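You operate a simulated robot arm through the tools that you are given. There is no shell and no other tool. Be economical: measure what you need, move in short steps, check, and stop when the job is done.

The job below is to be done with a simulated robot arm. You get a single attempt, and the scene is never put back.

## Task
Stack the pack labelled "seal" from the top of the tool chest on top of the pack marked "feet". Put two of the grey inserts from the top of the tool chest on the high shelf of the red bay. Take the teal rim cup and leave it on the middle shelf of the panel bay. Put the stream nozzle on the red bay of the side bench away on the parts end of the spray bench. Turn the bar dial to 50. Take the white level stick and put it on the yellow board. Put two of the black nozzles from the shelf under the blue groove on the shelf under the spray bench. Fetch the short thin red pipe and set it on the shelf under the red groove. Count the test boards on the shelf under the red groove, then put as many of the clear bottles from the shelf under the red groove on the parts end of the spray bench. Lift the lid of the soak basin open. Any order will do. Set down upright: grey insert, teal rim cup, short thin red pipe, clear bottle.

It is judged by the outcome, as a careful person would: the job done as asked, and still so three seconds after it is handed in. It fails if anything else is knocked over, pushed out of place, dropped, spilled or broken. A push-on lid holds only when it is set on centred and level and pressed home; a screw cap is set on level and turned clockwise until tight.

## Robot
A 6-joint arm with a two-finger parallel gripper on a trunk, on a base that drives. Base frame: it is fixed to the floor where the robot stands at the start and does not move with it; the origin is under the middle of the robot, x ahead of it, y to its left, z up; the surface under the hand at the start is at about z = 930. Readings come in mm, rad, newtons and seconds.
With the tool pointing down near the work surface it reaches from about 480 to 880 mm from the robot's upright axis, wherever it stands. Its first joint turns from -2.007 to 2.007 rad. Places, roughly: bar dial [-1200, -1900, 1100]; black nozzle [-3250, -250, 500]; clear bottle [-4500, -750, 500]; collars pack, feet pack, orange pack, plugs pack [750, 250, 1000]; grey insert [750, 0, 1000]; high shelf of the red bay (22x43 cm) [-700, 820, 1600]; lid of the soak basin [-4600, -3400, 1000]; middle shelf of the panel bay (22x42 cm) [-1120, 640, 1240]; parts end of the spray bench [-4000, -2900, 900]; shelf under the red groove [-4600, -900, 500]; shelf under the spray bench [-3500, -2700, 600]; short thin red pipe [-4000, -750, 1000]; stream nozzle [-750, 750, 750]; teal rim cup [-750, 750, 1000]; test board [-4250, -750, 500]; white level stick (3x3x36 cm) [-2600, -2500, 1000]; yellow board (15x20x2 cm) [-7500, -2100, 900]. Payload 4.2 kg.
The TCP is the grasp point between the finger pads, 23 mm short of the fingertips. In the tool frame z runs along the fingers and y along their closing line. Largest opening 94 mm; finger width 38, thickness 10; the body of the gripper, 54 by 96 mm, starts 39 mm behind the TCP.
Orientation is that of the tool frame in the base frame, as a unit quaternion [x, y, z, w]. With the fingers straight down and closing along the base's y, the tool's x points along the base's -x, its y along +y and its z along -z.

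## Interface
- The arm moves only by the tool nudge_tool. Its argument "deltas" is a list of rows, each a list of 3 entries, a list of its own where there are three numbers: the shift along the base's x, y, z in mm, then the turn, a rotation vector about the base's x, y, z in rad, then the gripper command, from -1 (fully open) to 1 (shut), values between in proportion. In form: [[[tx, ty, tz], [rx, ry, rz], hand], ...]. A call has 1 to 8 rows; each row shifts and turns the commanded pose from where the row before left it. Rows are played at 5 a second. More than 50 mm and 0.15 rad between two rows, or a gripper value outside its range, and nothing of the call is played. Where a pose cannot be reached the arm comes as near as it can. A force on the tool above 40 N (or 10 N above the force at the start of the call, whichever is more), or a blocked arm, ends the call early, and 0.2 s more pass. The fingers move at their own pace (about 108 mm/s each) and stop on an object; they squeeze with about 33 N. The grip force told is the motor's: it shows also when the fingers shut on nothing. Time passes only in rows, and 0.2 s behind the last, so rows that do not move let the fingers close. It gives the time, the measured TCP pose, the force on the tool (base axes), the opening and the grip force at its end, in the units of the frame above (readings bear some noise), with the torque about the TCP (base axes, N m) and any sound that the robot's microphone picked up.
- Cameras (640 x 400 px; columns grow to the right, rows downward): "scene" is now at [198.4, 237.8, 1403.5]; the picture's right is [0.68, -0.73, -0.00], its down [-0.66, -0.62, -0.43] and it looks along [0.32, 0.30, -0.90] (base axes); focal length 214 px, centre (320, 200). "wrist" rides on the gripper at [86, 16, -75] in the tool frame; the picture's right is [-0.18, 0.98, 0.00], its down [-0.58, -0.11, -0.81] and it looks along [-0.79, -0.15, 0.59] (tool axes); focal length 243 px, centre (320, 200). There is no depth. A picture from a camera that has moved, and an enlarged one, comes with that camera's place and axes in the base frame and with its lens.
- get_image(camera): a new picture of that camera. The clock stands still meanwhile.
- lift_body(by): slides the trunk up (or, below 0, down) by that many mm; the arm and the scene camera ride with it, the base frame stays. It gives what a move gives, with no picture.
- drive_base(legs): drives the robot by 1 to 6 legs, each [ahead, turn to the left] in mm and rad, along the robot's own axes; the way and the turn of a leg run together, so that a leg with both is an arc; at most 1500 mm and 3.142 rad a leg. The arm and the cameras ride along, it lands a little off, and it stops where it bumps. It gives what a move gives.
- turn_head(pan, tilt): turns the head with the scene camera to pan (to the left, within 1.396 rad either way) and tilt (down, from -0.506 to 1.204), counted from straight ahead of the robot. It gives what a move gives.
- close_up(camera, box): a new picture of the part [left, top, right, bottom] of that camera's present view, enlarged. The clock stands still meanwhile.
- hand_in(): hands the job in; it is judged then, once.

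Work in short steps. Places have to be worked out from the pictures, the camera data and where the tool is seen: move nearer, look again, correct. Check each grasp and each placing, and mend what went wrong. You have 567 turns and 360 pictures in all, those below and enlarged ones among them. Open the gripper and draw the arm clear of the work before you hand the job in, unless the task says otherwise; then end with one line.

The tools are called by a JSON object that holds its "method" and its "body". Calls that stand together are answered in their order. nudge_tool: Moves the arm, as the interface text tells. Its arguments: {"type":"object","properties":{"deltas":{"type":"array","items":{"type":"array"}}},"required":["deltas"]} The other tools are called the same way: lift_body (by) slides the trunk up or down; drive_base (legs) drives the base; turn_head (pan, tilt) turns the head that bears the scene camera; get_image (camera) takes a picture; close_up (camera, box) takes an enlarged picture of a part of a camera's view; hand_in () hands the job in.

At the start:

```text
time: 0.0
ee_pos: [501.9, 33.8, 1211.2]
tcp_rot: [0.001, 1.0, 0.0, 0.001]
contact_force: [0.7, -0.2, -0.5]
moment: [0.02, 0.0, 0.03]
grip_width: 94.0
grip_force: 0.0
trunk travel left (down, up): [-800.0, 190.0]
robot x, y, heading: [-1.3, -1.1, 0.002]
head pan, tilt: [0.752, 1.122]
```

scene: 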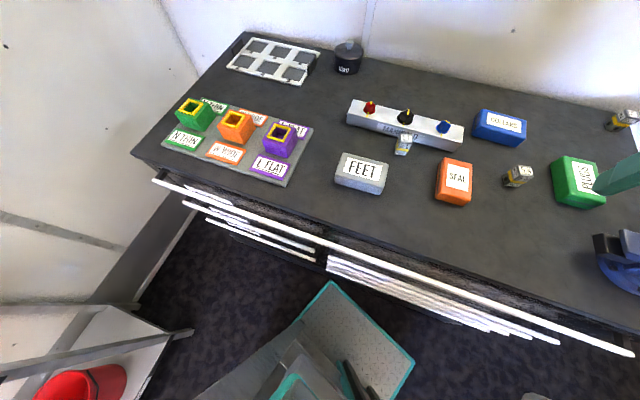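
wrist: 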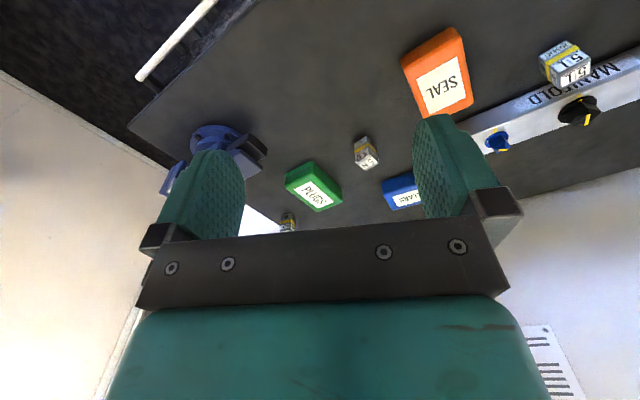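

I'll take a closer look at the tool chest top to identify the packs and inserts.

{"method": "close_up", "body": {"camera": "scene", "box": [320, 80, 640, 280]}}

{"method": "turn_head", "body": {"pan": 0.0, "tilt": 0.9}}

{"method": "get_image", "body": {"camera": "scene"}}

```text
2.00 times, centred on (480, 180) of scene
camera zoom: at [198.4, 237.8, 1403.5], right [0.68, -0.73, 0.0], down [-0.66, -0.62, -0.43], along [0.32, 0.3, -0.9], focal length 429 px, centre (0, 240)
```

zoom: 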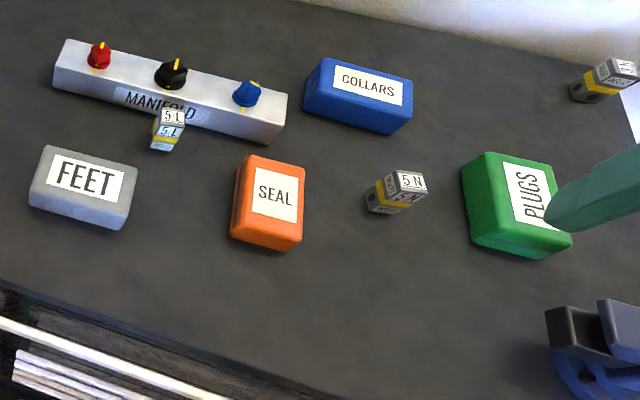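

```text
time: 1.1
ee_pos: [502.8, 35.0, 1211.7]
tcp_rot: [-0.001, 1.0, -0.001, 0.0]
contact_force: [0.1, 0.2, -0.3]
moment: [0.0, -0.04, -0.03]
grip_width: 93.9
grip_force: 0.0
trunk travel left (down, up): [-800.0, 190.0]
robot x, y, heading: [-1.7, -1.2, -0.001]
head pan, tilt: [0.0, 0.901]
```

```text
356 pictures are left
camera scene: at [228.9, 195.8, 1418.7], right [0.0, -1.0, 0.0], down [-0.78, 0.0, -0.62], along [0.62, 0.0, -0.78], focal length 214 px, centre (320, 200)
```

scene: 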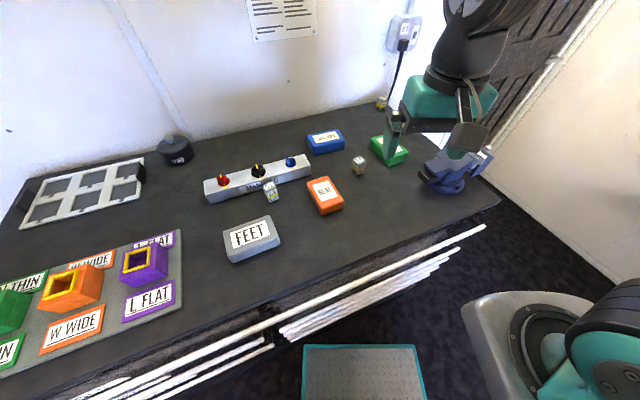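

Seal pack is at about (600,187), feet pack at about (465,358), and the small cubes with yellow bands are the inserts. I move above the seal pack and look again.

{"method": "nudge_tool", "body": {"deltas": [[[24, 38, -22], [0, 0, 0], -1], [[24, 38, -22], [0, 0, 0], -1], [[24, 38, -22], [0, 0, 0], -1], [[25, 38, -24], [0, 0, 0], -1]]}}

{"method": "get_image", "body": {"camera": "wrist"}}

{"method": "close_up", "body": {"camera": "scene", "box": [200, 100, 440, 280]}}

```text
refused: row 4 steps farther than a row can; nothing moved
```

```text
355 pictures are left
camera wrist: at [415.3, 49.9, 1286.6], right [0.18, 0.98, 0.0], down [0.58, -0.11, 0.81], along [0.79, -0.15, -0.59], focal length 243 px, centre (320, 200)
```

wrist: 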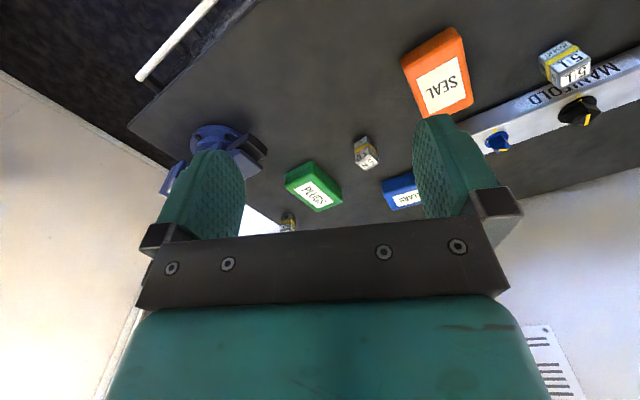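

```text
2.22 times, centred on (320, 190) of scene
camera zoom: at [228.9, 195.8, 1418.7], right [0.0, -1.0, 0.0], down [-0.78, 0.0, -0.62], along [0.62, 0.0, -0.78], focal length 477 px, centre (320, 222)
```

zoom: 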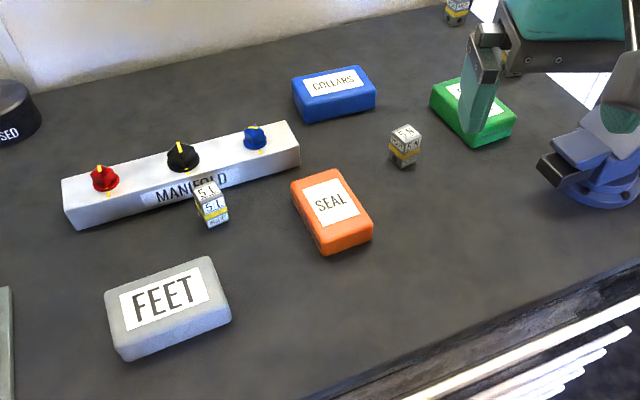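

Seal pack centre is about (610,183), long axis at +21° from x. I move above it and turn the gripper 0.367 rad so it closes on the short sides.

{"method": "nudge_tool", "body": {"deltas": [[[18, 25, -25], [0, 0, 0.061], -1], [[18, 25, -25], [0, 0, 0.061], -1], [[18, 25, -25], [0, 0, 0.061], -1], [[18, 25, -25], [0, 0, 0.061], -1], [[18, 25, -25], [0, 0, 0.061], -1], [[18, 23, -25], [0, 0, 0.062], -1]]}}

{"method": "get_image", "body": {"camera": "wrist"}}

{"method": "close_up", "body": {"camera": "scene", "box": [200, 100, 440, 280]}}

```text
time: 2.5
ee_pos: [608.9, 182.7, 1062.1]
tcp_rot: [-0.184, 0.983, -0.001, 0.0]
contact_force: [0.7, 0.5, 0.5]
moment: [0.04, -0.02, -0.01]
grip_width: 94.0
grip_force: 0.1
trunk travel left (down, up): [-800.0, 190.0]
robot x, y, heading: [-0.2, 0.4, 0.003]
head pan, tilt: [0.0, 0.901]
```

```text
353 pictures are left
camera wrist: at [523.5, 165.4, 1136.2], right [-0.18, 0.98, 0.0], down [0.58, 0.11, 0.81], along [0.79, 0.15, -0.59], focal length 243 px, centre (320, 200)
```

wrist: 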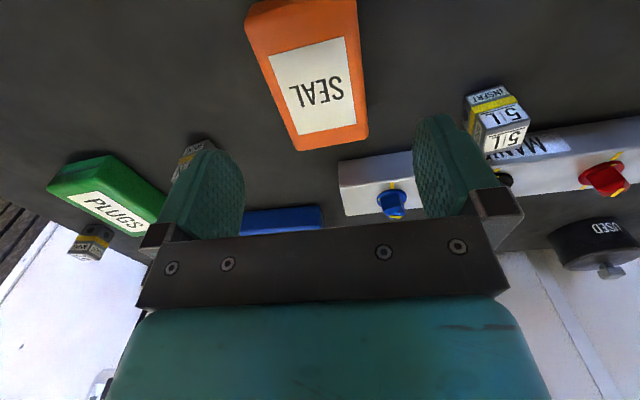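

```text
2.22 times, centred on (320, 190) of scene
camera zoom: at [228.5, 195.4, 1418.9], right [0.0, -1.0, 0.0], down [-0.78, 0.0, -0.62], along [0.62, 0.0, -0.78], focal length 477 px, centre (320, 222)
```

zoom: 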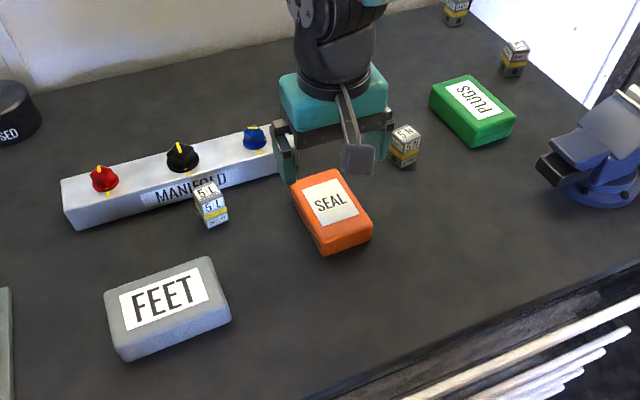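

Aligned above the seal pack, with four inserts visible. I descend to z≈960 and close.

{"method": "nudge_tool", "body": {"deltas": [[[0, 0, -35], [0, 0, 0], -1], [[0, 0, -35], [0, 0, 0], -1], [[0, 0, -32], [0, 0, 0], -1], [[0, 0, 0], [0, 0, 0], -1]]}}

{"method": "close_up", "body": {"camera": "scene", "box": [200, 100, 440, 280]}}

```text
time: 3.5
ee_pos: [610.0, 181.4, 959.3]
tcp_rot: [-0.184, 0.983, 0.0, 0.0]
contact_force: [0.3, -0.3, 0.4]
moment: [0.04, -0.01, 0.01]
grip_width: 94.0
grip_force: 0.0
trunk travel left (down, up): [-800.0, 190.0]
robot x, y, heading: [-2.1, 0.6, 0.004]
head pan, tilt: [0.0, 0.901]
```

```text
2.22 times, centred on (320, 190) of scene
camera zoom: at [228.9, 195.8, 1418.7], right [0.0, -1.0, 0.0], down [-0.78, 0.0, -0.62], along [0.62, 0.0, -0.78], focal length 477 px, centre (320, 222)
```

zoom: 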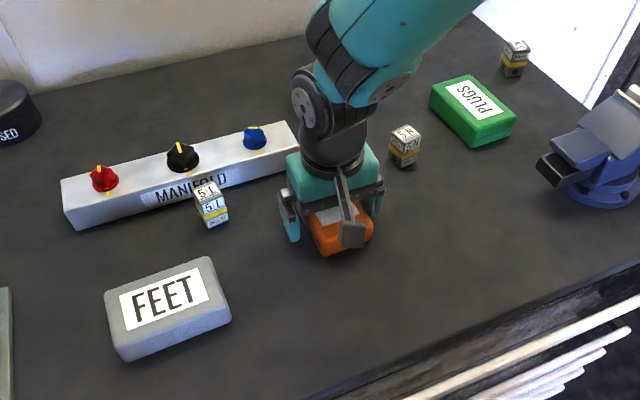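

Straddling the pack without contact; close and lift.

{"method": "nudge_tool", "body": {"deltas": [[[0, 0, 0], [0, 0, 0], 1], [[0, 0, 0], [0, 0, 0], 1], [[0, 0, 0], [0, 0, 0], 1], [[0, 0, 40], [0, 0, 0], 1], [[0, 0, 50], [0, 0, 0], 1]]}}

{"method": "close_up", "body": {"camera": "scene", "box": [200, 100, 440, 280]}}

{"method": "get_image", "body": {"camera": "wrist"}}

```text
time: 4.7
ee_pos: [611.6, 181.7, 1049.7]
tcp_rot: [-0.183, 0.983, -0.001, -0.001]
contact_force: [0.2, -0.1, -1.5]
moment: [-0.01, 0.04, 0.04]
grip_width: 69.3
grip_force: 32.7
trunk travel left (down, up): [-800.0, 190.0]
robot x, y, heading: [-1.1, -2.4, 0.004]
head pan, tilt: [0.0, 0.901]
```

```text
2.22 times, centred on (320, 190) of scene
camera zoom: at [229.5, 196.0, 1418.5], right [0.0, -1.0, 0.0], down [-0.78, 0.0, -0.62], along [0.62, 0.0, -0.78], focal length 477 px, centre (320, 222)
```

zoom: 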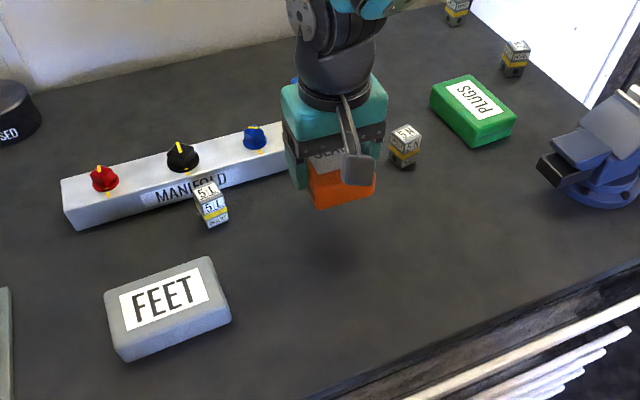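

```text
349 pictures are left
camera wrist: at [523.4, 165.2, 1124.3], right [-0.18, 0.98, 0.0], down [0.58, 0.11, 0.81], along [0.79, 0.15, -0.59], focal length 243 px, centre (320, 200)
```

wrist: 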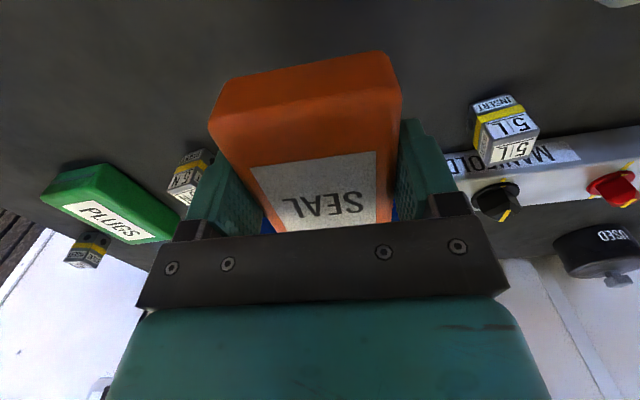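

Seal pack held (69 mm). Zoom on the feet pack for its exact centre.

{"method": "close_up", "body": {"camera": "scene", "box": [200, 190, 300, 280]}}

```text
4.44 times, centred on (250, 235) of scene
camera zoom: at [229.5, 196.0, 1418.5], right [0.0, -1.0, 0.0], down [-0.78, 0.0, -0.62], along [0.62, 0.0, -0.78], focal length 953 px, centre (631, 44)
```

zoom: 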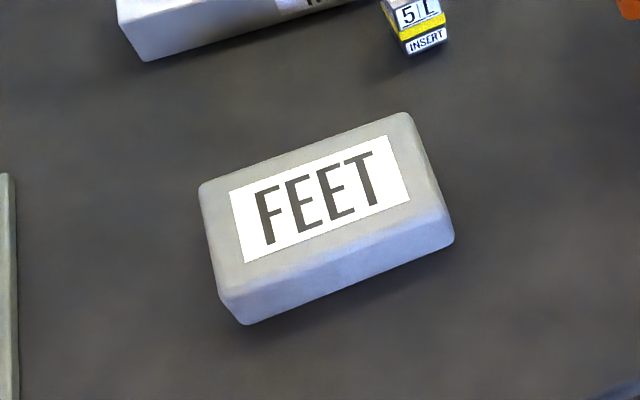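

Feet pack centre ≈ (479,361), top z≈972, long axis at −66°. I carry the seal there at height, rotating −1.517 rad.

{"method": "nudge_tool", "body": {"deltas": [[[-12, 16, 5], [0, 0, -0.138], 1], [[-12, 16, 5], [0, 0, -0.138], 1], [[-12, 16, 5], [0, 0, -0.138], 1], [[-12, 16, 5], [0, 0, -0.138], 1], [[-12, 16, 5], [0, 0, -0.138], 1], [[-12, 16, 5], [0, 0, -0.138], 1], [[-12, 16, 0], [0, 0, -0.138], 1], [[-12, 16, 0], [0, 0, -0.138], 1]]}}

{"method": "nudge_tool", "body": {"deltas": [[[-12, 17, 0], [0, 0, -0.138], 1], [[-12, 17, 0], [0, 0, -0.138], 1], [[-12, 17, 0], [0, 0, -0.137], 1], [[0, 0, 0], [0, 0, 0], 1]]}}

{"method": "get_image", "body": {"camera": "scene"}}

{"method": "get_image", "body": {"camera": "wrist"}}

```text
time: 6.5
ee_pos: [513.9, 310.0, 1080.4]
tcp_rot: [0.361, 0.932, 0.0, -0.001]
contact_force: [0.3, 0.6, -0.7]
moment: [-0.02, 0.02, 0.0]
grip_width: 69.1
grip_force: 32.8
trunk travel left (down, up): [-800.0, 190.0]
robot x, y, heading: [0.4, -1.9, 0.0]
head pan, tilt: [0.0, 0.901]
```

```text
time: 7.5
ee_pos: [476.2, 360.1, 1080.4]
tcp_rot: [0.544, 0.839, 0.0, 0.0]
contact_force: [0.8, 0.1, -1.0]
moment: [0.01, -0.02, -0.02]
grip_width: 69.4
grip_force: 33.2
trunk travel left (down, up): [-800.0, 190.0]
robot x, y, heading: [-2.4, -2.1, 0.001]
head pan, tilt: [0.0, 0.901]
```

```text
347 pictures are left
camera scene: at [229.0, 195.8, 1418.7], right [0.0, -1.0, 0.0], down [-0.78, 0.0, -0.62], along [0.62, 0.0, -0.78], focal length 214 px, centre (320, 200)
```

scene: 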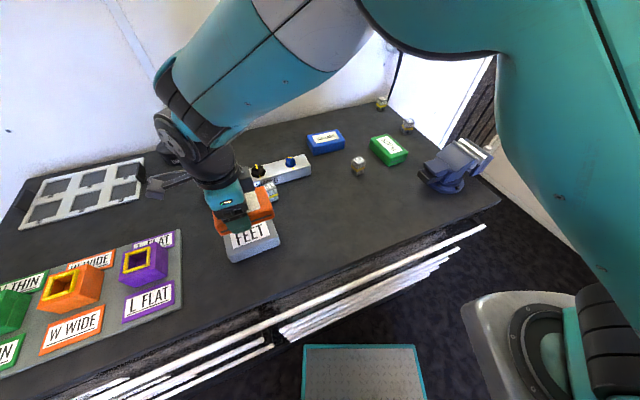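

```text
346 pictures are left
camera wrist: at [457.1, 446.1, 1154.3], right [0.97, 0.23, 0.0], down [0.14, -0.58, 0.81], along [0.19, -0.78, -0.59], focal length 243 px, centre (320, 200)
```

wrist: 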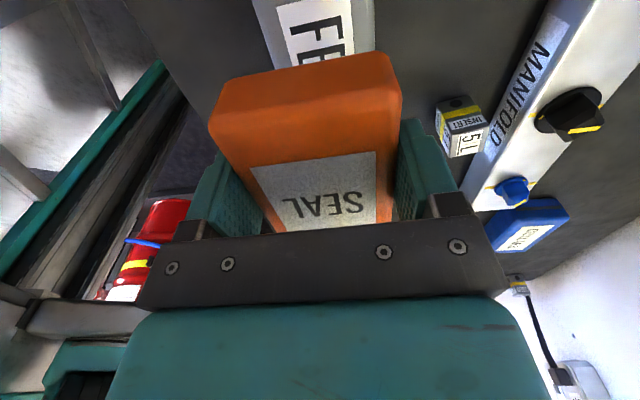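

Aligned. Descend to just above contact, then finely.

{"method": "nudge_tool", "body": {"deltas": [[[3, 1, -35], [0, 0, 0], 1], [[0, 0, -32], [0, 0, 0], 1], [[0, 0, -6], [0, 0, 0], 1], [[0, 0, -3], [0, 0, 0], 1]]}}

{"method": "close_up", "body": {"camera": "scene", "box": [180, 150, 320, 280]}}

```text
time: 8.5
ee_pos: [479.8, 361.7, 1003.6]
tcp_rot: [0.544, 0.839, -0.001, -0.001]
contact_force: [0.5, 0.7, -0.3]
moment: [-0.03, 0.0, 0.02]
grip_width: 69.2
grip_force: 33.8
trunk travel left (down, up): [-800.0, 190.0]
robot x, y, heading: [3.7, 0.9, -0.003]
head pan, tilt: [0.0, 0.901]
```

```text
3.08 times, centred on (250, 215) of scene
camera zoom: at [229.0, 195.8, 1418.7], right [0.0, -1.0, 0.0], down [-0.78, 0.0, -0.62], along [0.62, 0.0, -0.78], focal length 660 px, centre (535, 154)
```

zoom: 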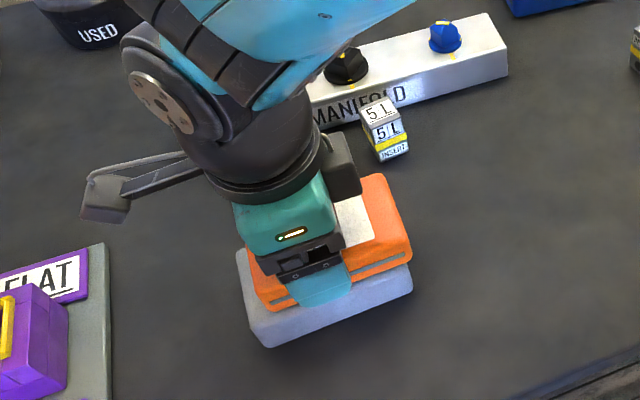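

Very near contact. Lower in 1.5 mm steps until force shows.

{"method": "nudge_tool", "body": {"deltas": [[[-2, 3, -1.5], [0, 0, 0], 1], [[0, 0, -1.5], [0, 0, 0], 1], [[0, 0, 0], [0, 0, 0], 1]]}}

```text
time: 9.3
ee_pos: [478.4, 365.3, 1000.5]
tcp_rot: [0.543, 0.839, 0.0, 0.001]
contact_force: [-0.5, -0.2, -0.8]
moment: [0.05, 0.01, 0.03]
grip_width: 69.3
grip_force: 33.1
trunk travel left (down, up): [-800.0, 190.0]
robot x, y, heading: [-2.1, 1.8, -0.0]
head pan, tilt: [0.0, 0.901]
```

{"method": "nudge_tool", "body": {"deltas": [[[0, 0, -1.5], [0, 0, 0], 1], [[0, 0, -1.5], [0, 0, 0], 1], [[0, 0, 0], [0, 0, 0], 1]]}}

```text
time: 10.1
ee_pos: [477.8, 365.7, 999.5]
tcp_rot: [0.543, 0.84, 0.001, 0.0]
contact_force: [-0.9, -3.0, 21.2]
moment: [-0.77, 0.04, 0.02]
grip_width: 69.6
grip_force: 32.8
trunk travel left (down, up): [-800.0, 190.0]
robot x, y, heading: [-0.1, -2.8, 0.0]
head pan, tilt: [0.0, 0.901]
```

Contact. Relieve slightly, release and rise.

{"method": "nudge_tool", "body": {"deltas": [[[0, 0, 1.5], [0, 0, 0], 1], [[0, 0, 0], [0, 0, 0], -0.6], [[0, 0, 0], [0, 0, 0], -1], [[0, 0, 20], [0, 0, 0], -1], [[0, 0, 50], [0, 0, 0], -1], [[0, 0, 50], [0, 0, 0], -1]]}}

{"method": "close_up", "body": {"camera": "scene", "box": [180, 150, 320, 280]}}

```text
time: 11.5
ee_pos: [477.1, 364.3, 1119.4]
tcp_rot: [0.544, 0.839, -0.001, -0.001]
contact_force: [-0.7, -0.1, -0.1]
moment: [-0.01, 0.0, 0.05]
grip_width: 94.0
grip_force: 0.0
trunk travel left (down, up): [-800.0, 190.0]
robot x, y, heading: [0.8, -1.6, 0.003]
head pan, tilt: [0.0, 0.901]
```

```text
3.08 times, centred on (250, 215) of scene
camera zoom: at [229.2, 196.1, 1418.5], right [0.0, -1.0, 0.0], down [-0.78, 0.0, -0.62], along [0.62, 0.0, -0.78], focal length 660 px, centre (535, 154)
```

zoom: 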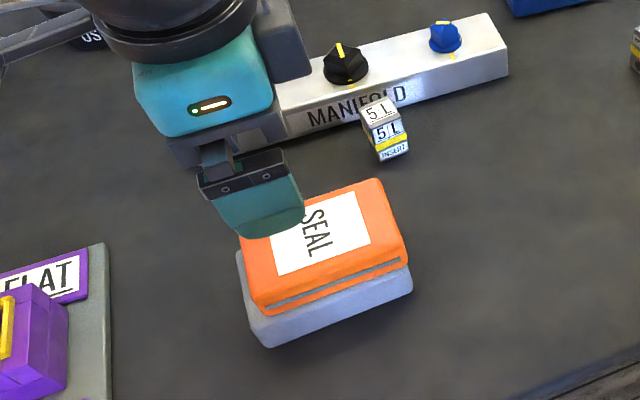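

The stack looks good. Now zoom on the inserts to choose which to take.

{"method": "close_up", "body": {"camera": "scene", "box": [250, 165, 300, 215]}}

{"method": "close_up", "body": {"camera": "scene", "box": [340, 90, 430, 190]}}

```text
8.00 times, centred on (275, 190) of scene
camera zoom: at [229.2, 196.1, 1418.5], right [0.0, -1.0, 0.0], down [-0.78, 0.0, -0.62], along [0.62, 0.0, -0.78], focal length 1716 px, centre (680, 280)
```

zoom: 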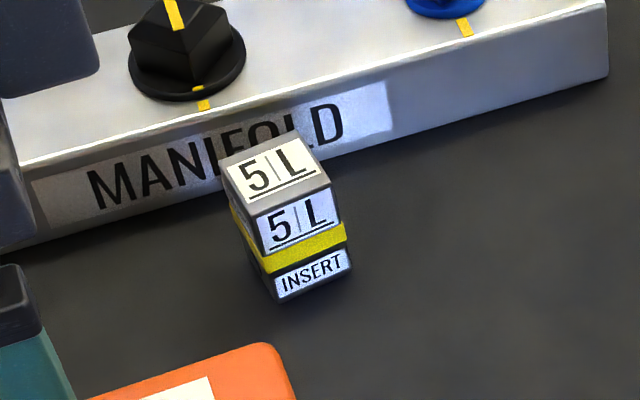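

```text
4.00 times, centred on (385, 140) of scene
camera zoom: at [229.2, 196.1, 1418.5], right [0.0, -1.0, 0.0], down [-0.78, 0.0, -0.62], along [0.62, 0.0, -0.78], focal length 858 px, centre (60, 440)
```

zoom: 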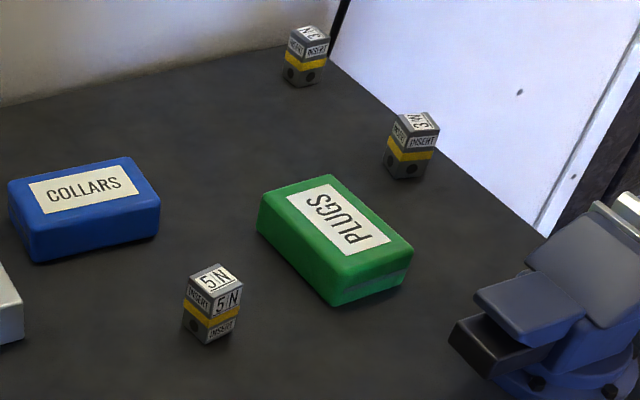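

All four are grey inserts. The 5L insert is at about (628,337), top z≈977, 29 mm wide, yaw ≈0.53. I move above it, rotating +1.685 rad.

{"method": "nudge_tool", "body": {"deltas": [[[12, -2, 0], [0, 0, 0.14], -0.3], [[12, -2, 0], [0, 0, 0.14], -0.3], [[12, -2, 0], [0, 0, 0.14], -0.3], [[12, -2, 0], [0, 0, 0.14], -0.3], [[12, -2, 0], [0, 0, 0.14], -0.3], [[12, -2, 0], [0, 0, 0.14], -0.3], [[12, -2, 0], [0, 0, 0.14], -0.3], [[12, -2, 0], [0, 0, 0.14], -0.3]]}}

{"method": "nudge_tool", "body": {"deltas": [[[13, -3, -10], [0, 0, 0.14], -0.3], [[14, -3, -20], [0, 0, 0.14], -0.3], [[14, -3, -20], [0, 0, 0.14], -0.3], [[14, -2, -9], [0, 0, 0.145], -0.3], [[0, 0, 0], [0, 0, 0], -0.3]]}}

{"method": "get_image", "body": {"camera": "wrist"}}

{"method": "close_up", "body": {"camera": "scene", "box": [220, 130, 340, 230]}}

```text
time: 13.3
ee_pos: [574.1, 349.4, 1118.7]
tcp_rot: [0.014, 1.0, 0.0, 0.0]
contact_force: [0.1, 0.1, -0.4]
moment: [0.0, 0.01, -0.01]
grip_width: 61.0
grip_force: 0.0
trunk travel left (down, up): [-800.0, 190.0]
robot x, y, heading: [-0.7, -0.7, 0.003]
head pan, tilt: [0.0, 0.901]
```

```text
time: 14.5
ee_pos: [630.8, 338.6, 1060.3]
tcp_rot: [-0.265, 0.964, 0.0, 0.001]
contact_force: [-0.3, 0.9, -0.6]
moment: [0.0, 0.0, -0.01]
grip_width: 60.9
grip_force: 0.2
trunk travel left (down, up): [-800.0, 190.0]
robot x, y, heading: [1.3, -2.5, 0.004]
head pan, tilt: [0.0, 0.901]
```

```text
341 pictures are left
camera wrist: at [547.7, 307.3, 1134.9], right [-0.34, 0.94, 0.0], down [0.56, 0.2, 0.81], along [0.76, 0.28, -0.59], focal length 243 px, centre (320, 200)
```

wrist: 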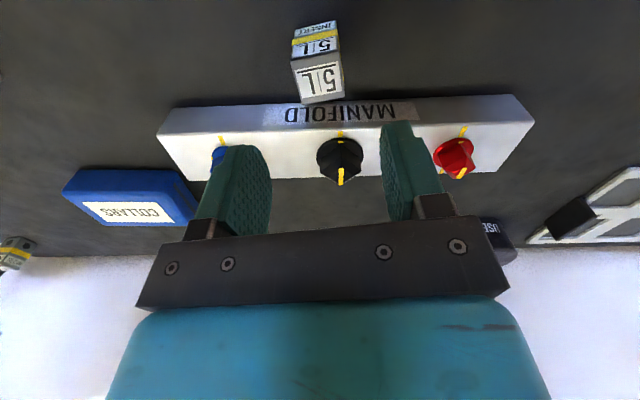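

```text
4.00 times, centred on (280, 180) of scene
camera zoom: at [228.9, 195.8, 1418.7], right [0.0, -1.0, 0.0], down [-0.78, 0.0, -0.62], along [0.62, 0.0, -0.78], focal length 858 px, centre (480, 280)
```

zoom: 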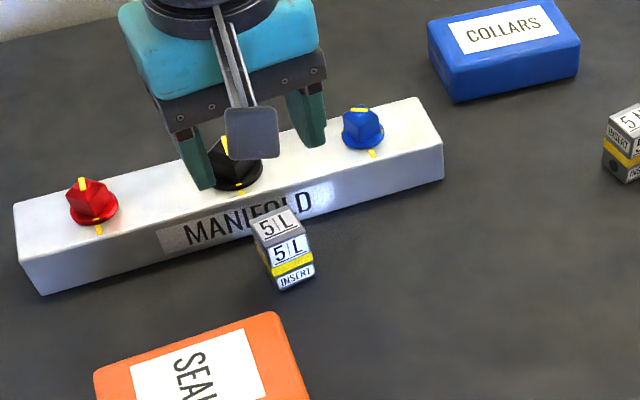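

Wrist view confirms the insert at (627,337). Descend and grip.

{"method": "nudge_tool", "body": {"deltas": [[[-4, -1, -35], [0, 0, 0], -0.3], [[0, 0, -35], [0, 0, 0], -0.3], [[0, 0, -30], [0, 0, 0], -0.3], [[0, 0, 0], [0, 0, 0], 1], [[0, 0, 0], [0, 0, 0], 1], [[0, 0, 0], [0, 0, 0], 1], [[0, 0, 40], [0, 0, 0], 1], [[0, 0, 50], [0, 0, 0], 1]]}}

{"method": "get_image", "body": {"camera": "wrist"}}

```text
time: 16.3
ee_pos: [625.8, 337.9, 1047.7]
tcp_rot: [-0.264, 0.965, 0.001, -0.001]
contact_force: [0.0, -0.3, -1.6]
moment: [0.02, 0.01, 0.02]
grip_width: 29.7
grip_force: 33.2
trunk travel left (down, up): [-800.0, 190.0]
robot x, y, heading: [-2.2, 1.6, 0.004]
head pan, tilt: [0.0, 0.901]
```

```text
339 pictures are left
camera wrist: at [543.6, 306.6, 1124.3], right [-0.34, 0.94, 0.0], down [0.56, 0.2, 0.81], along [0.76, 0.28, -0.59], focal length 243 px, centre (320, 200)
```

wrist: 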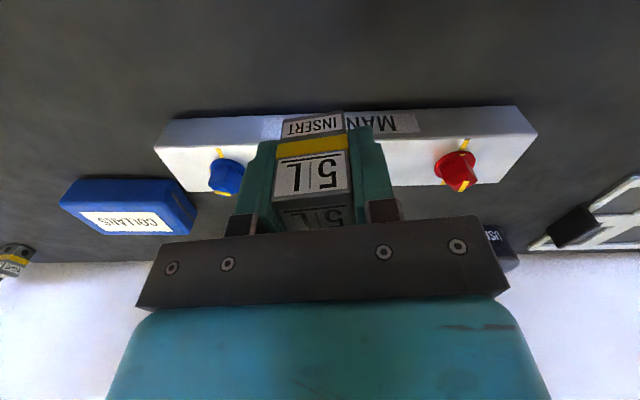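

Insert held (29.7 mm). Lift and retract the arm, then turn toward the side bench to look.

{"method": "nudge_tool", "body": {"deltas": [[[0, 0, 50], [0, 0, 0], 1], [[-20, -30, 30], [0, 0, -0.1], 1], [[-20, -40, 20], [0, 0, -0.1], 1], [[-20, -40, 20], [0, 0, -0.1], 1], [[-20, -40, 20], [0, 0, -0.1], 1], [[-20, -40, 0], [0, 0, -0.1], 1], [[-20, -40, 0], [0, 0, -0.04], 1], [[-20, -40, 0], [0, 0, 0], 1]]}}

{"method": "drive_base", "body": {"legs": [[0, 1.2]]}}

{"method": "turn_head", "body": {"pan": 1.0, "tilt": 0.3}}

{"method": "get_image", "body": {"camera": "scene"}}

```text
time: 18.1
ee_pos: [485.7, 65.1, 1190.4]
tcp_rot: [0.002, 1.0, 0.001, 0.0]
contact_force: [0.1, 0.6, -1.6]
moment: [-0.01, 0.01, 0.01]
grip_width: 29.9
grip_force: 33.1
trunk travel left (down, up): [-800.0, 190.0]
robot x, y, heading: [0.4, 0.6, 0.001]
head pan, tilt: [0.0, 0.901]
```

```text
time: 21.5
ee_pos: [112.8, 478.1, 1190.4]
tcp_rot: [-0.563, 0.827, -0.001, 0.0]
contact_force: [0.1, 0.8, -1.2]
moment: [0.0, 0.0, -0.04]
grip_width: 29.8
grip_force: 32.9
trunk travel left (down, up): [-800.0, 190.0]
robot x, y, heading: [-4.0, -0.9, 1.203]
head pan, tilt: [0.0, 0.901]
```

```text
time: 22.8
ee_pos: [112.0, 478.2, 1190.1]
tcp_rot: [-0.564, 0.826, 0.0, 0.0]
contact_force: [0.3, 0.3, -0.6]
moment: [-0.02, 0.0, 0.01]
grip_width: 29.8
grip_force: 32.6
trunk travel left (down, up): [-800.0, 190.0]
robot x, y, heading: [1.2, 0.3, 1.204]
head pan, tilt: [1.0, 0.3]
```

```text
338 pictures are left
camera scene: at [-181.7, 288.3, 1471.0], right [0.81, 0.59, 0.0], down [0.18, -0.24, -0.96], along [-0.57, 0.77, -0.3], focal length 214 px, centre (320, 200)
```

scene: 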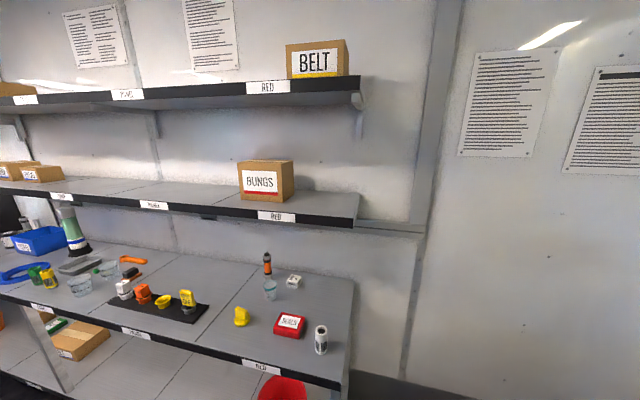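

The side bench shelves are visible; the red bay is the right end. I raise the trunk fully and drive to in front of the red bay, keeping ~340 mm from the bench edge.

{"method": "lift_body", "body": {"by": 190}}

{"method": "drive_base", "body": {"legs": [[0, 1.549], [440, 0], [0, -0.778]]}}

{"method": "turn_head", "body": {"pan": 0.0, "tilt": 0.3}}

{"method": "get_image", "body": {"camera": "scene"}}

```text
time: 24.9
ee_pos: [113.0, 477.9, 1380.1]
tcp_rot: [-0.564, 0.826, 0.0, 0.0]
contact_force: [-1.0, 0.2, -1.2]
moment: [0.03, -0.01, -0.01]
grip_width: 29.7
grip_force: 32.9
trunk travel left (down, up): [-990.0, 0.0]
robot x, y, heading: [-4.4, 0.3, 1.203]
head pan, tilt: [1.0, 0.3]
```

```text
time: 28.7
ee_pos: [-459.9, 171.4, 1382.0]
tcp_rot: [0.973, -0.231, -0.002, 0.007]
contact_force: [0.0, 0.8, -0.8]
moment: [-0.02, 0.0, 0.01]
grip_width: 29.6
grip_force: 33.2
trunk travel left (down, up): [-990.0, 0.0]
robot x, y, heading: [-4.1, -1.0, 2.666]
head pan, tilt: [1.0, 0.3]
stopped in leg 1: the robot was blocked; the commanded pose is now the measured one
```

```text
time: 30.0
ee_pos: [-461.1, 169.1, 1381.1]
tcp_rot: [0.973, -0.23, -0.001, 0.005]
contact_force: [0.7, -0.1, -1.3]
moment: [0.0, 0.0, 0.04]
grip_width: 29.8
grip_force: 32.5
trunk travel left (down, up): [-990.0, 0.0]
robot x, y, heading: [-7.0, 0.4, 2.673]
head pan, tilt: [0.0, 0.3]
```

```text
337 pictures are left
camera scene: at [-313.8, -71.5, 1660.7], right [0.45, 0.89, 0.01], down [0.27, -0.13, -0.96], along [-0.85, 0.43, -0.3], focal length 214 px, centre (320, 200)
```

scene: 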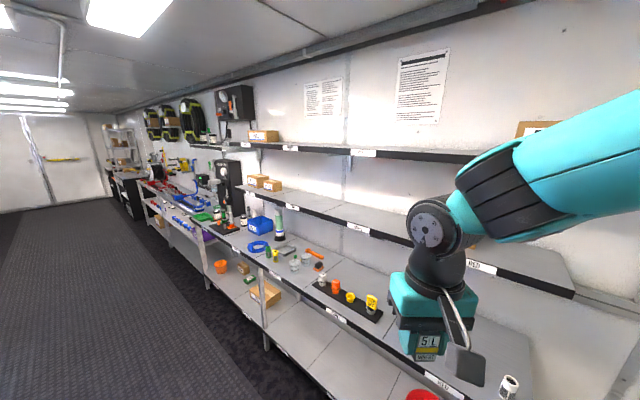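

Blocked in turning, probably by the base corner near the tool chest behind. I drive forward first, then turn, staying clear of the bench while turning.

{"method": "drive_base", "body": {"legs": [[100, 0], [0, 0.425], [278, 0], [0, -1.12]]}}

{"method": "get_image", "body": {"camera": "scene"}}

```text
time: 36.8
ee_pos: [-610.9, 482.6, 1380.0]
tcp_rot: [0.836, -0.548, -0.003, 0.005]
contact_force: [0.1, 0.1, -1.4]
moment: [0.03, -0.02, 0.02]
grip_width: 29.7
grip_force: 32.5
trunk travel left (down, up): [-990.0, 0.0]
robot x, y, heading: [-369.2, 55.2, 1.968]
head pan, tilt: [0.0, 0.3]
```

```text
336 pictures are left
camera scene: at [-642.8, 208.4, 1661.0], right [0.92, 0.39, 0.0], down [0.12, -0.27, -0.96], along [-0.37, 0.88, -0.3], focal length 214 px, centre (320, 200)
```

scene: 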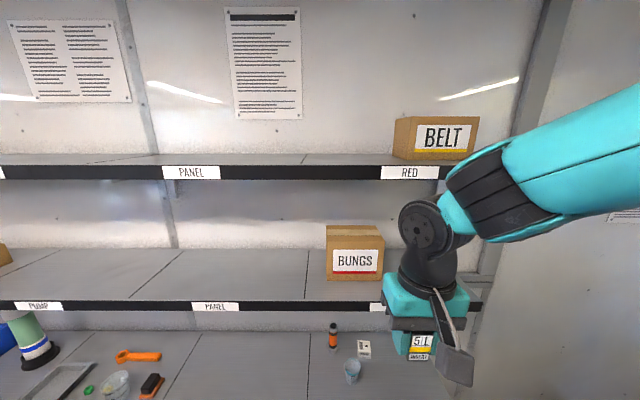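

Facing the shelves squarely: the red bay's high shelf has the BELT box at right and free space left of it. I test raising the hand to ~1700 before going in.

{"method": "nudge_tool", "body": {"deltas": [[[0, 0, 50], [0, 0, 0], 1], [[0, 0, 50], [0, 0, 0], 1], [[0, 0, 50], [0, 0, 0], 1], [[0, 0, 50], [0, 0, 0], 1], [[0, 0, 50], [0, 0, 0], 1], [[0, 0, 50], [0, 0, 0], 1]]}}

{"method": "get_image", "body": {"camera": "scene"}}

{"method": "get_image", "body": {"camera": "wrist"}}

```text
time: 38.2
ee_pos: [-611.5, 481.2, 1682.5]
tcp_rot: [0.835, -0.55, -0.004, 0.005]
contact_force: [0.6, -1.0, -1.2]
moment: [0.06, -0.02, 0.0]
grip_width: 30.0
grip_force: 33.1
trunk travel left (down, up): [-990.0, 0.0]
robot x, y, heading: [-369.9, 58.3, 1.972]
head pan, tilt: [0.0, 0.3]
```

```text
335 pictures are left
camera scene: at [-642.7, 207.8, 1661.0], right [0.92, 0.39, 0.0], down [0.12, -0.27, -0.96], along [-0.37, 0.88, -0.3], focal length 214 px, centre (320, 200)
```

scene: 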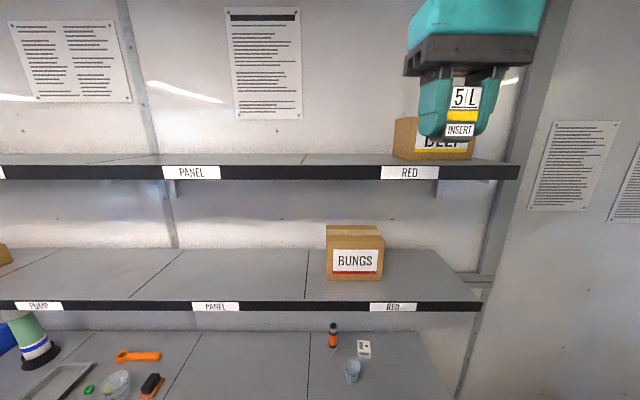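

```text
334 pictures are left
camera wrist: at [-590.3, 395.2, 1757.3], right [-0.98, -0.22, 0.01], down [-0.12, 0.58, 0.8], along [-0.18, 0.78, -0.59], focal length 243 px, centre (320, 200)
```

wrist: 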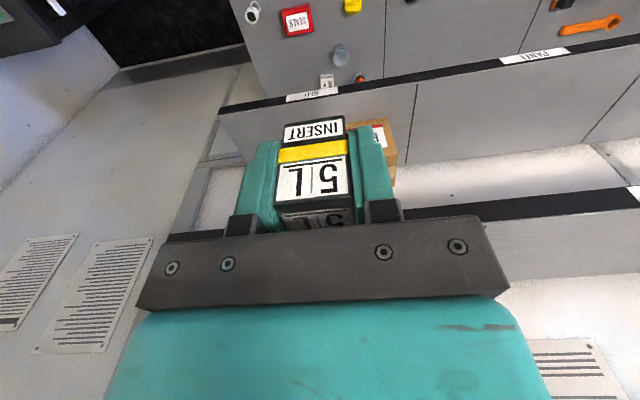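

Height reach is fine. Drive ahead 100 mm, then move the hand forward/left above the free shelf area.

{"method": "drive_base", "body": {"legs": [[100, 0]]}}

{"method": "nudge_tool", "body": {"deltas": [[[-25, -10, 5], [0, 0, 0], 1], [[-40, 5, 0], [0, 0, 0], 1], [[-40, 15, 0], [0, 0, 0], 1], [[-30, 30, 0], [0, 0, 0], 1], [[-25, 38, 0], [0, 0, 0], 1], [[-18, 40, 0], [0, 0, 0], 1], [[-10, 30, 0], [0, 0, 0], 1]]}}

{"method": "get_image", "body": {"camera": "scene"}}

{"method": "get_image", "body": {"camera": "wrist"}}

```text
time: 39.3
ee_pos: [-650.3, 573.3, 1682.2]
tcp_rot: [0.836, -0.549, -0.003, 0.005]
contact_force: [-0.2, -0.7, -1.2]
moment: [0.02, 0.0, 0.02]
grip_width: 29.8
grip_force: 32.6
trunk travel left (down, up): [-990.0, 0.0]
robot x, y, heading: [-409.1, 148.8, 1.97]
head pan, tilt: [0.0, 0.3]
```

```text
time: 40.9
ee_pos: [-805.1, 698.1, 1648.9]
tcp_rot: [0.836, -0.549, -0.005, 0.005]
contact_force: [-0.1, 0.3, -1.0]
moment: [0.01, 0.04, 0.02]
grip_width: 29.6
grip_force: 32.6
out of reach, approached as far as the arm can: row 5, 6, 7
trunk travel left (down, up): [-990.0, 0.0]
robot x, y, heading: [-409.3, 147.8, 1.974]
head pan, tilt: [0.0, 0.3]
```

```text
333 pictures are left
camera scene: at [-681.6, 299.5, 1661.0], right [0.92, 0.39, 0.0], down [0.12, -0.27, -0.96], along [-0.37, 0.88, -0.3], focal length 214 px, centre (320, 200)
```

scene: 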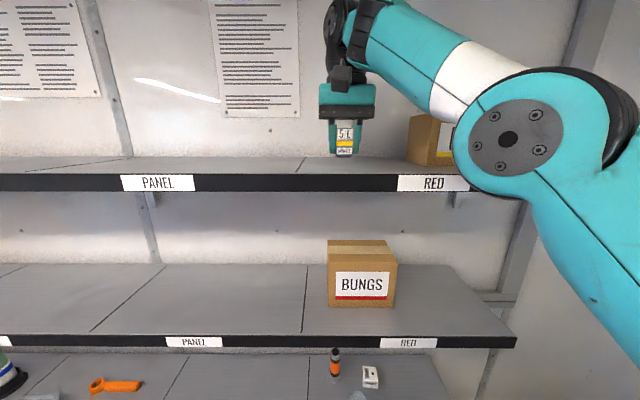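

```text
332 pictures are left
camera wrist: at [-783.9, 612.6, 1723.5], right [-0.97, -0.22, 0.01], down [-0.12, 0.58, 0.81], along [-0.19, 0.78, -0.59], focal length 243 px, centre (320, 200)
```

wrist: 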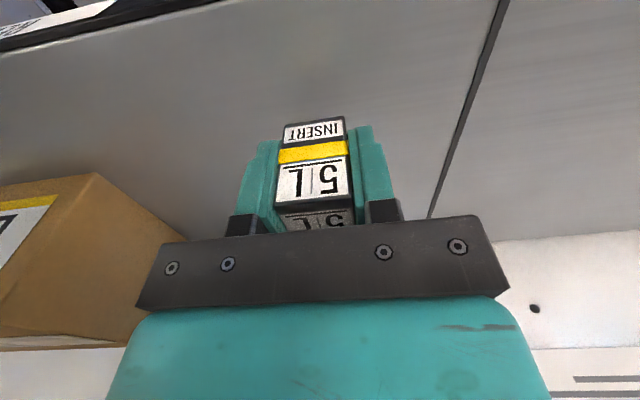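

The insert hovers over the red bay high shelf, ~60 mm behind its front edge (limit of reach). Lower gently from here.

{"method": "nudge_tool", "body": {"deltas": [[[15, -20, -20], [0, 0, 0], 1], [[0, 0, 0], [0, 0, 0], 1]]}}

```text
time: 41.5
ee_pos: [-789.6, 678.0, 1628.3]
tcp_rot: [0.836, -0.549, -0.004, 0.005]
contact_force: [1.6, -0.1, 0.9]
moment: [0.01, -0.01, 0.01]
grip_width: 29.6
grip_force: 32.5
trunk travel left (down, up): [-990.0, 0.0]
robot x, y, heading: [-404.9, 150.4, 1.97]
head pan, tilt: [0.0, 0.3]
```

Near contact already; shift 20 mm deeper and lower in small steps.

{"method": "nudge_tool", "body": {"deltas": [[[0, 0, 4], [0, 0, 0], 1], [[-8, 18, 0], [0, 0, 0], 1], [[0, 0, -4], [0, 0, 0], 1], [[0, 0, -2], [0, 0, 0], 1], [[0, 0, 0], [0, 0, 0], 1]]}}

{"method": "close_up", "body": {"camera": "scene", "box": [290, 70, 410, 200]}}

```text
time: 42.7
ee_pos: [-798.1, 694.8, 1629.0]
tcp_rot: [0.836, -0.549, -0.006, 0.004]
contact_force: [-1.9, 5.5, 24.4]
moment: [0.18, -0.24, 0.02]
grip_width: 29.8
grip_force: 32.7
trunk travel left (down, up): [-990.0, 0.0]
robot x, y, heading: [-406.2, 147.2, 1.973]
head pan, tilt: [0.0, 0.3]
```

```text
3.08 times, centred on (350, 135) of scene
camera zoom: at [-681.5, 299.6, 1661.5], right [0.92, 0.39, 0.0], down [0.12, -0.27, -0.96], along [-0.37, 0.88, -0.3], focal length 660 px, centre (228, 400)
```

zoom: 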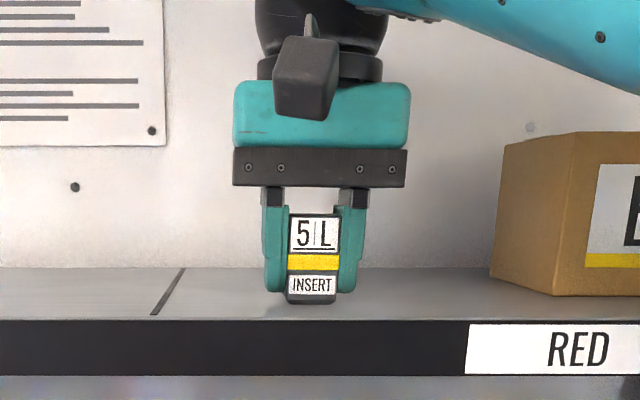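

Seated on the shelf within the red bay. Release and rise.

{"method": "nudge_tool", "body": {"deltas": [[[0, 0, 1.5], [0, 0, 0], 1], [[0, 0, 0], [0, 0, 0], 0.1], [[0, 0, 0], [0, 0, 0], -0.3], [[0, 0, 20], [0, 0, 0], -0.3], [[0, -10, 30], [0, 0, 0], -0.3], [[15, -40, 20], [0, 0, 0], -0.3], [[15, -40, 0], [0, 0, 0], -0.3]]}}

{"method": "close_up", "body": {"camera": "scene", "box": [290, 70, 410, 200]}}

```text
time: 44.3
ee_pos: [-760.6, 601.9, 1687.5]
tcp_rot: [0.836, -0.549, -0.004, 0.004]
contact_force: [0.4, 1.2, 0.4]
moment: [-0.03, -0.02, -0.03]
grip_width: 61.2
grip_force: 0.0
out of reach, approached as far as the arm can: row 5
trunk travel left (down, up): [-990.0, 0.0]
robot x, y, heading: [-409.2, 153.7, 1.976]
head pan, tilt: [0.0, 0.3]
```

```text
3.08 times, centred on (350, 135) of scene
camera zoom: at [-682.0, 300.4, 1660.9], right [0.92, 0.39, 0.0], down [0.12, -0.27, -0.96], along [-0.37, 0.88, -0.3], focal length 660 px, centre (228, 400)
```

zoom: 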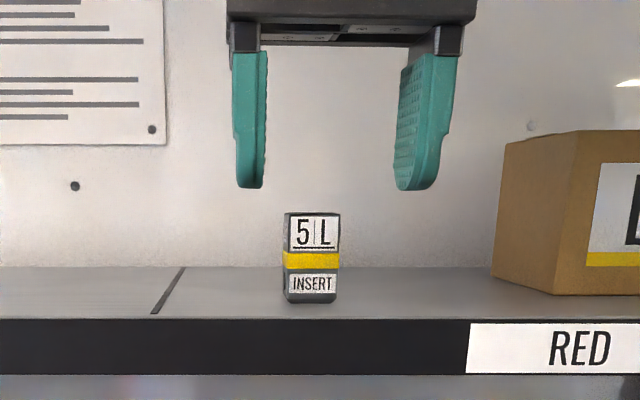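

Insert 1 placed upright. Now look down at the bench for the teal rim cup and the stream nozzle.

{"method": "turn_head", "body": {"pan": -0.1, "tilt": 0.85}}

{"method": "get_image", "body": {"camera": "scene"}}

```text
time: 45.3
ee_pos: [-761.2, 601.1, 1686.6]
tcp_rot: [0.836, -0.549, -0.002, 0.005]
contact_force: [-0.5, -0.1, 0.7]
moment: [0.02, 0.0, 0.01]
grip_width: 61.1
grip_force: 0.1
trunk travel left (down, up): [-990.0, 0.0]
robot x, y, heading: [-404.9, 149.9, 1.972]
head pan, tilt: [-0.099, 0.85]
```

```text
329 pictures are left
camera scene: at [-668.5, 288.5, 1612.7], right [0.95, 0.3, 0.0], down [0.22, -0.72, -0.66], along [-0.2, 0.63, -0.75], focal length 214 px, centre (320, 200)
```

scene: 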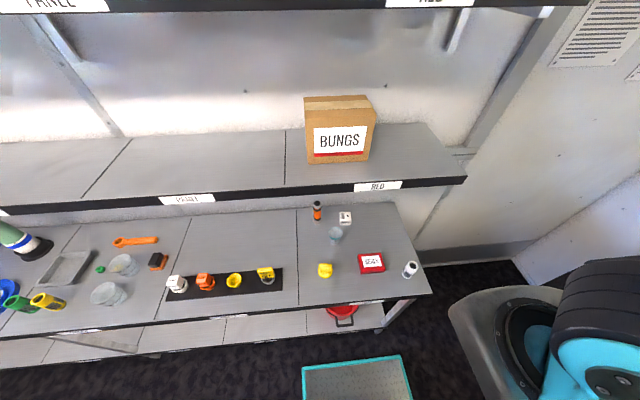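

{"method": "close_up", "body": {"camera": "scene", "box": [280, 190, 440, 290]}}

{"method": "close_up", "body": {"camera": "scene", "box": [80, 220, 300, 350]}}

```text
4.00 times, centred on (360, 240) of scene
camera zoom: at [-668.5, 288.5, 1612.7], right [0.95, 0.3, 0.0], down [0.22, -0.72, -0.66], along [-0.2, 0.63, -0.75], focal length 858 px, centre (160, 40)
```

zoom: 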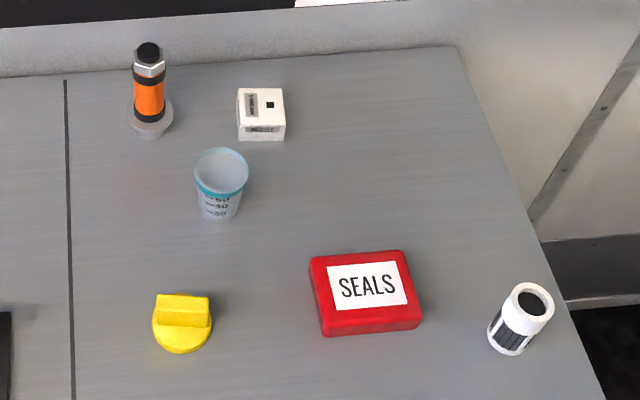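

```text
2.91 times, centred on (190, 285) of scene
camera zoom: at [-668.5, 288.5, 1612.7], right [0.95, 0.3, 0.0], down [0.22, -0.72, -0.66], along [-0.2, 0.63, -0.75], focal length 624 px, centre (698, -47)
```

zoom: 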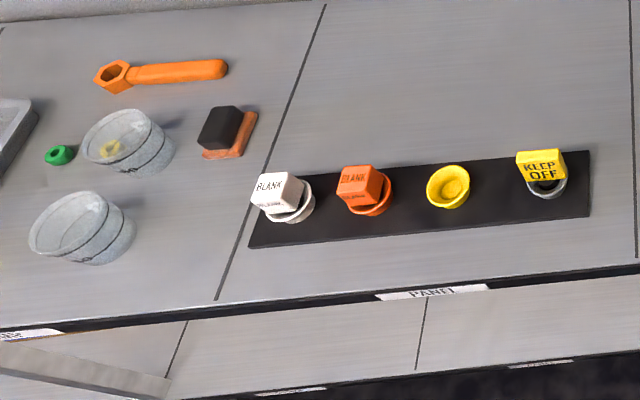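

The teal-banded graduated cup is on the red bay; nozzle candidate is the orange/black piece behind it. I pull the hand back from the shelf and lower the trunk, then view the cup with the wrist camera.

{"method": "nudge_tool", "body": {"deltas": [[[16, -37, 0], [0, 0, 0], -1], [[16, -37, 0], [0, 0, 0], -1], [[14, -30, -20], [0, 0, 0], -1]]}}

{"method": "lift_body", "body": {"by": -300}}

{"method": "nudge_tool", "body": {"deltas": [[[10, 4, -45], [0, 0, 0], -1], [[10, 4, -45], [0, 0, 0], -1], [[10, 4, -45], [0, 0, 0], -1], [[0, 0, -40], [0, 0, 0], -1]]}}

{"method": "get_image", "body": {"camera": "wrist"}}

{"method": "get_image", "body": {"camera": "scene"}}

```text
time: 46.1
ee_pos: [-714.7, 496.5, 1668.3]
tcp_rot: [0.836, -0.548, -0.003, 0.005]
contact_force: [-1.1, -0.2, -0.3]
moment: [-0.02, 0.01, 0.04]
grip_width: 94.0
grip_force: 0.0
trunk travel left (down, up): [-990.0, 0.0]
robot x, y, heading: [-406.7, 150.9, 1.972]
head pan, tilt: [-0.099, 0.85]
```

```text
time: 49.1
ee_pos: [-716.2, 497.0, 1368.1]
tcp_rot: [0.836, -0.549, -0.003, 0.005]
contact_force: [0.2, 0.4, -0.3]
moment: [-0.02, -0.02, -0.02]
grip_width: 93.9
grip_force: 0.0
trunk travel left (down, up): [-690.0, 300.0]
robot x, y, heading: [-406.7, 149.1, 1.973]
head pan, tilt: [-0.099, 0.85]
```

```text
time: 50.1
ee_pos: [-685.5, 508.7, 1192.0]
tcp_rot: [0.836, -0.549, -0.004, 0.006]
contact_force: [-0.6, -0.1, 0.5]
moment: [0.03, -0.01, -0.01]
grip_width: 93.8
grip_force: 0.0
trunk travel left (down, up): [-690.0, 300.0]
robot x, y, heading: [-410.0, 152.0, 1.973]
head pan, tilt: [-0.099, 0.85]
```

```text
326 pictures are left
camera wrist: at [-664.4, 422.8, 1267.9], right [-0.97, -0.22, 0.01], down [-0.12, 0.58, 0.81], along [-0.19, 0.78, -0.59], focal length 243 px, centre (320, 200)
```

wrist: 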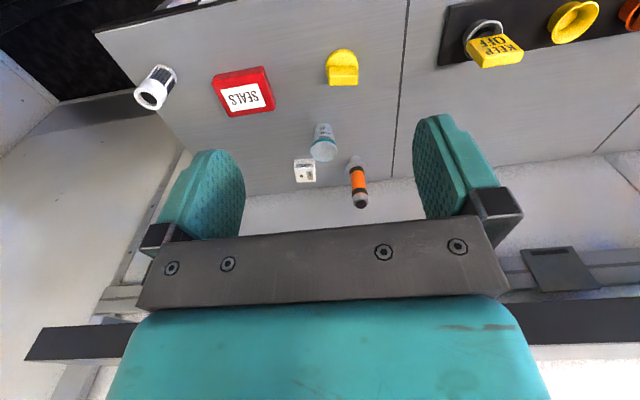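

```text
325 pictures are left
camera scene: at [-668.4, 288.4, 1312.7], right [0.95, 0.3, 0.0], down [0.22, -0.72, -0.66], along [-0.2, 0.63, -0.75], focal length 214 px, centre (320, 200)
```

scene: 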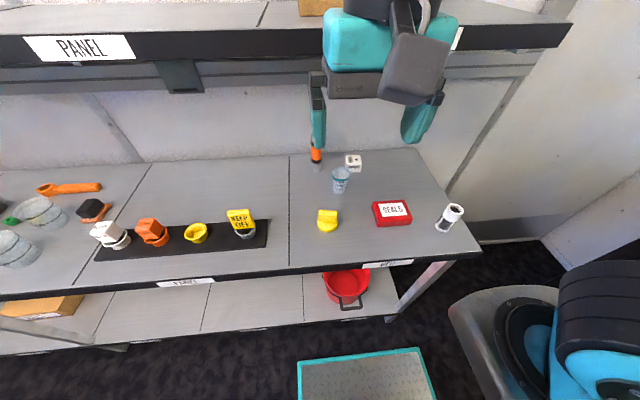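

The bench top is z≈860, cup at about (-743,717). I zoom to identify the red-bay items properly.

{"method": "close_up", "body": {"camera": "wrist", "box": [280, 110, 400, 220]}}

{"method": "close_up", "body": {"camera": "scene", "box": [300, 130, 480, 250]}}

```text
3.64 times, centred on (340, 165) of wrist
camera zoom: at [-664.4, 422.8, 1267.9], right [-0.97, -0.22, 0.01], down [-0.12, 0.58, 0.81], along [-0.19, 0.78, -0.59], focal length 882 px, centre (247, 327)
```

zoom: 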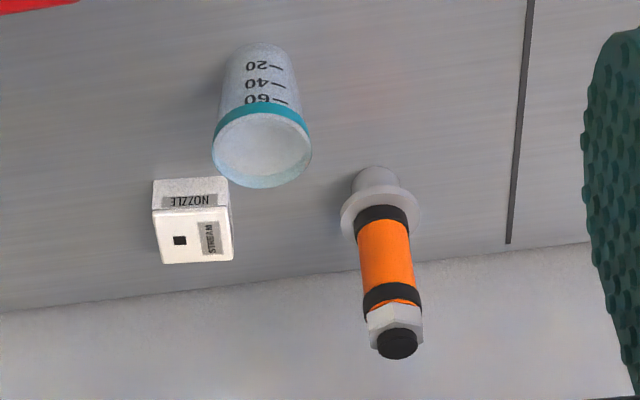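

```text
3.33 times, centred on (390, 190) of scene
camera zoom: at [-668.4, 288.4, 1312.7], right [0.95, 0.3, 0.0], down [0.22, -0.72, -0.66], along [-0.2, 0.63, -0.75], focal length 715 px, centre (87, 233)
```

zoom: 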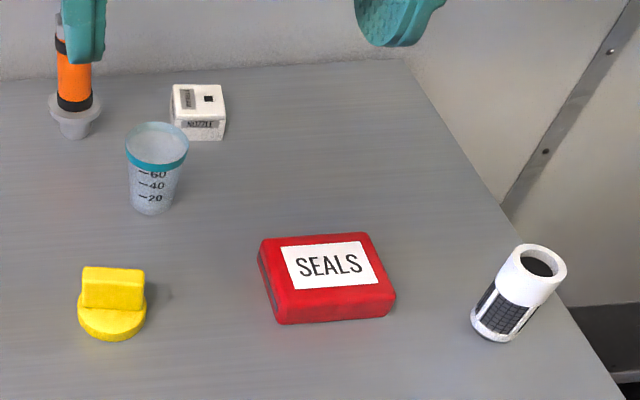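

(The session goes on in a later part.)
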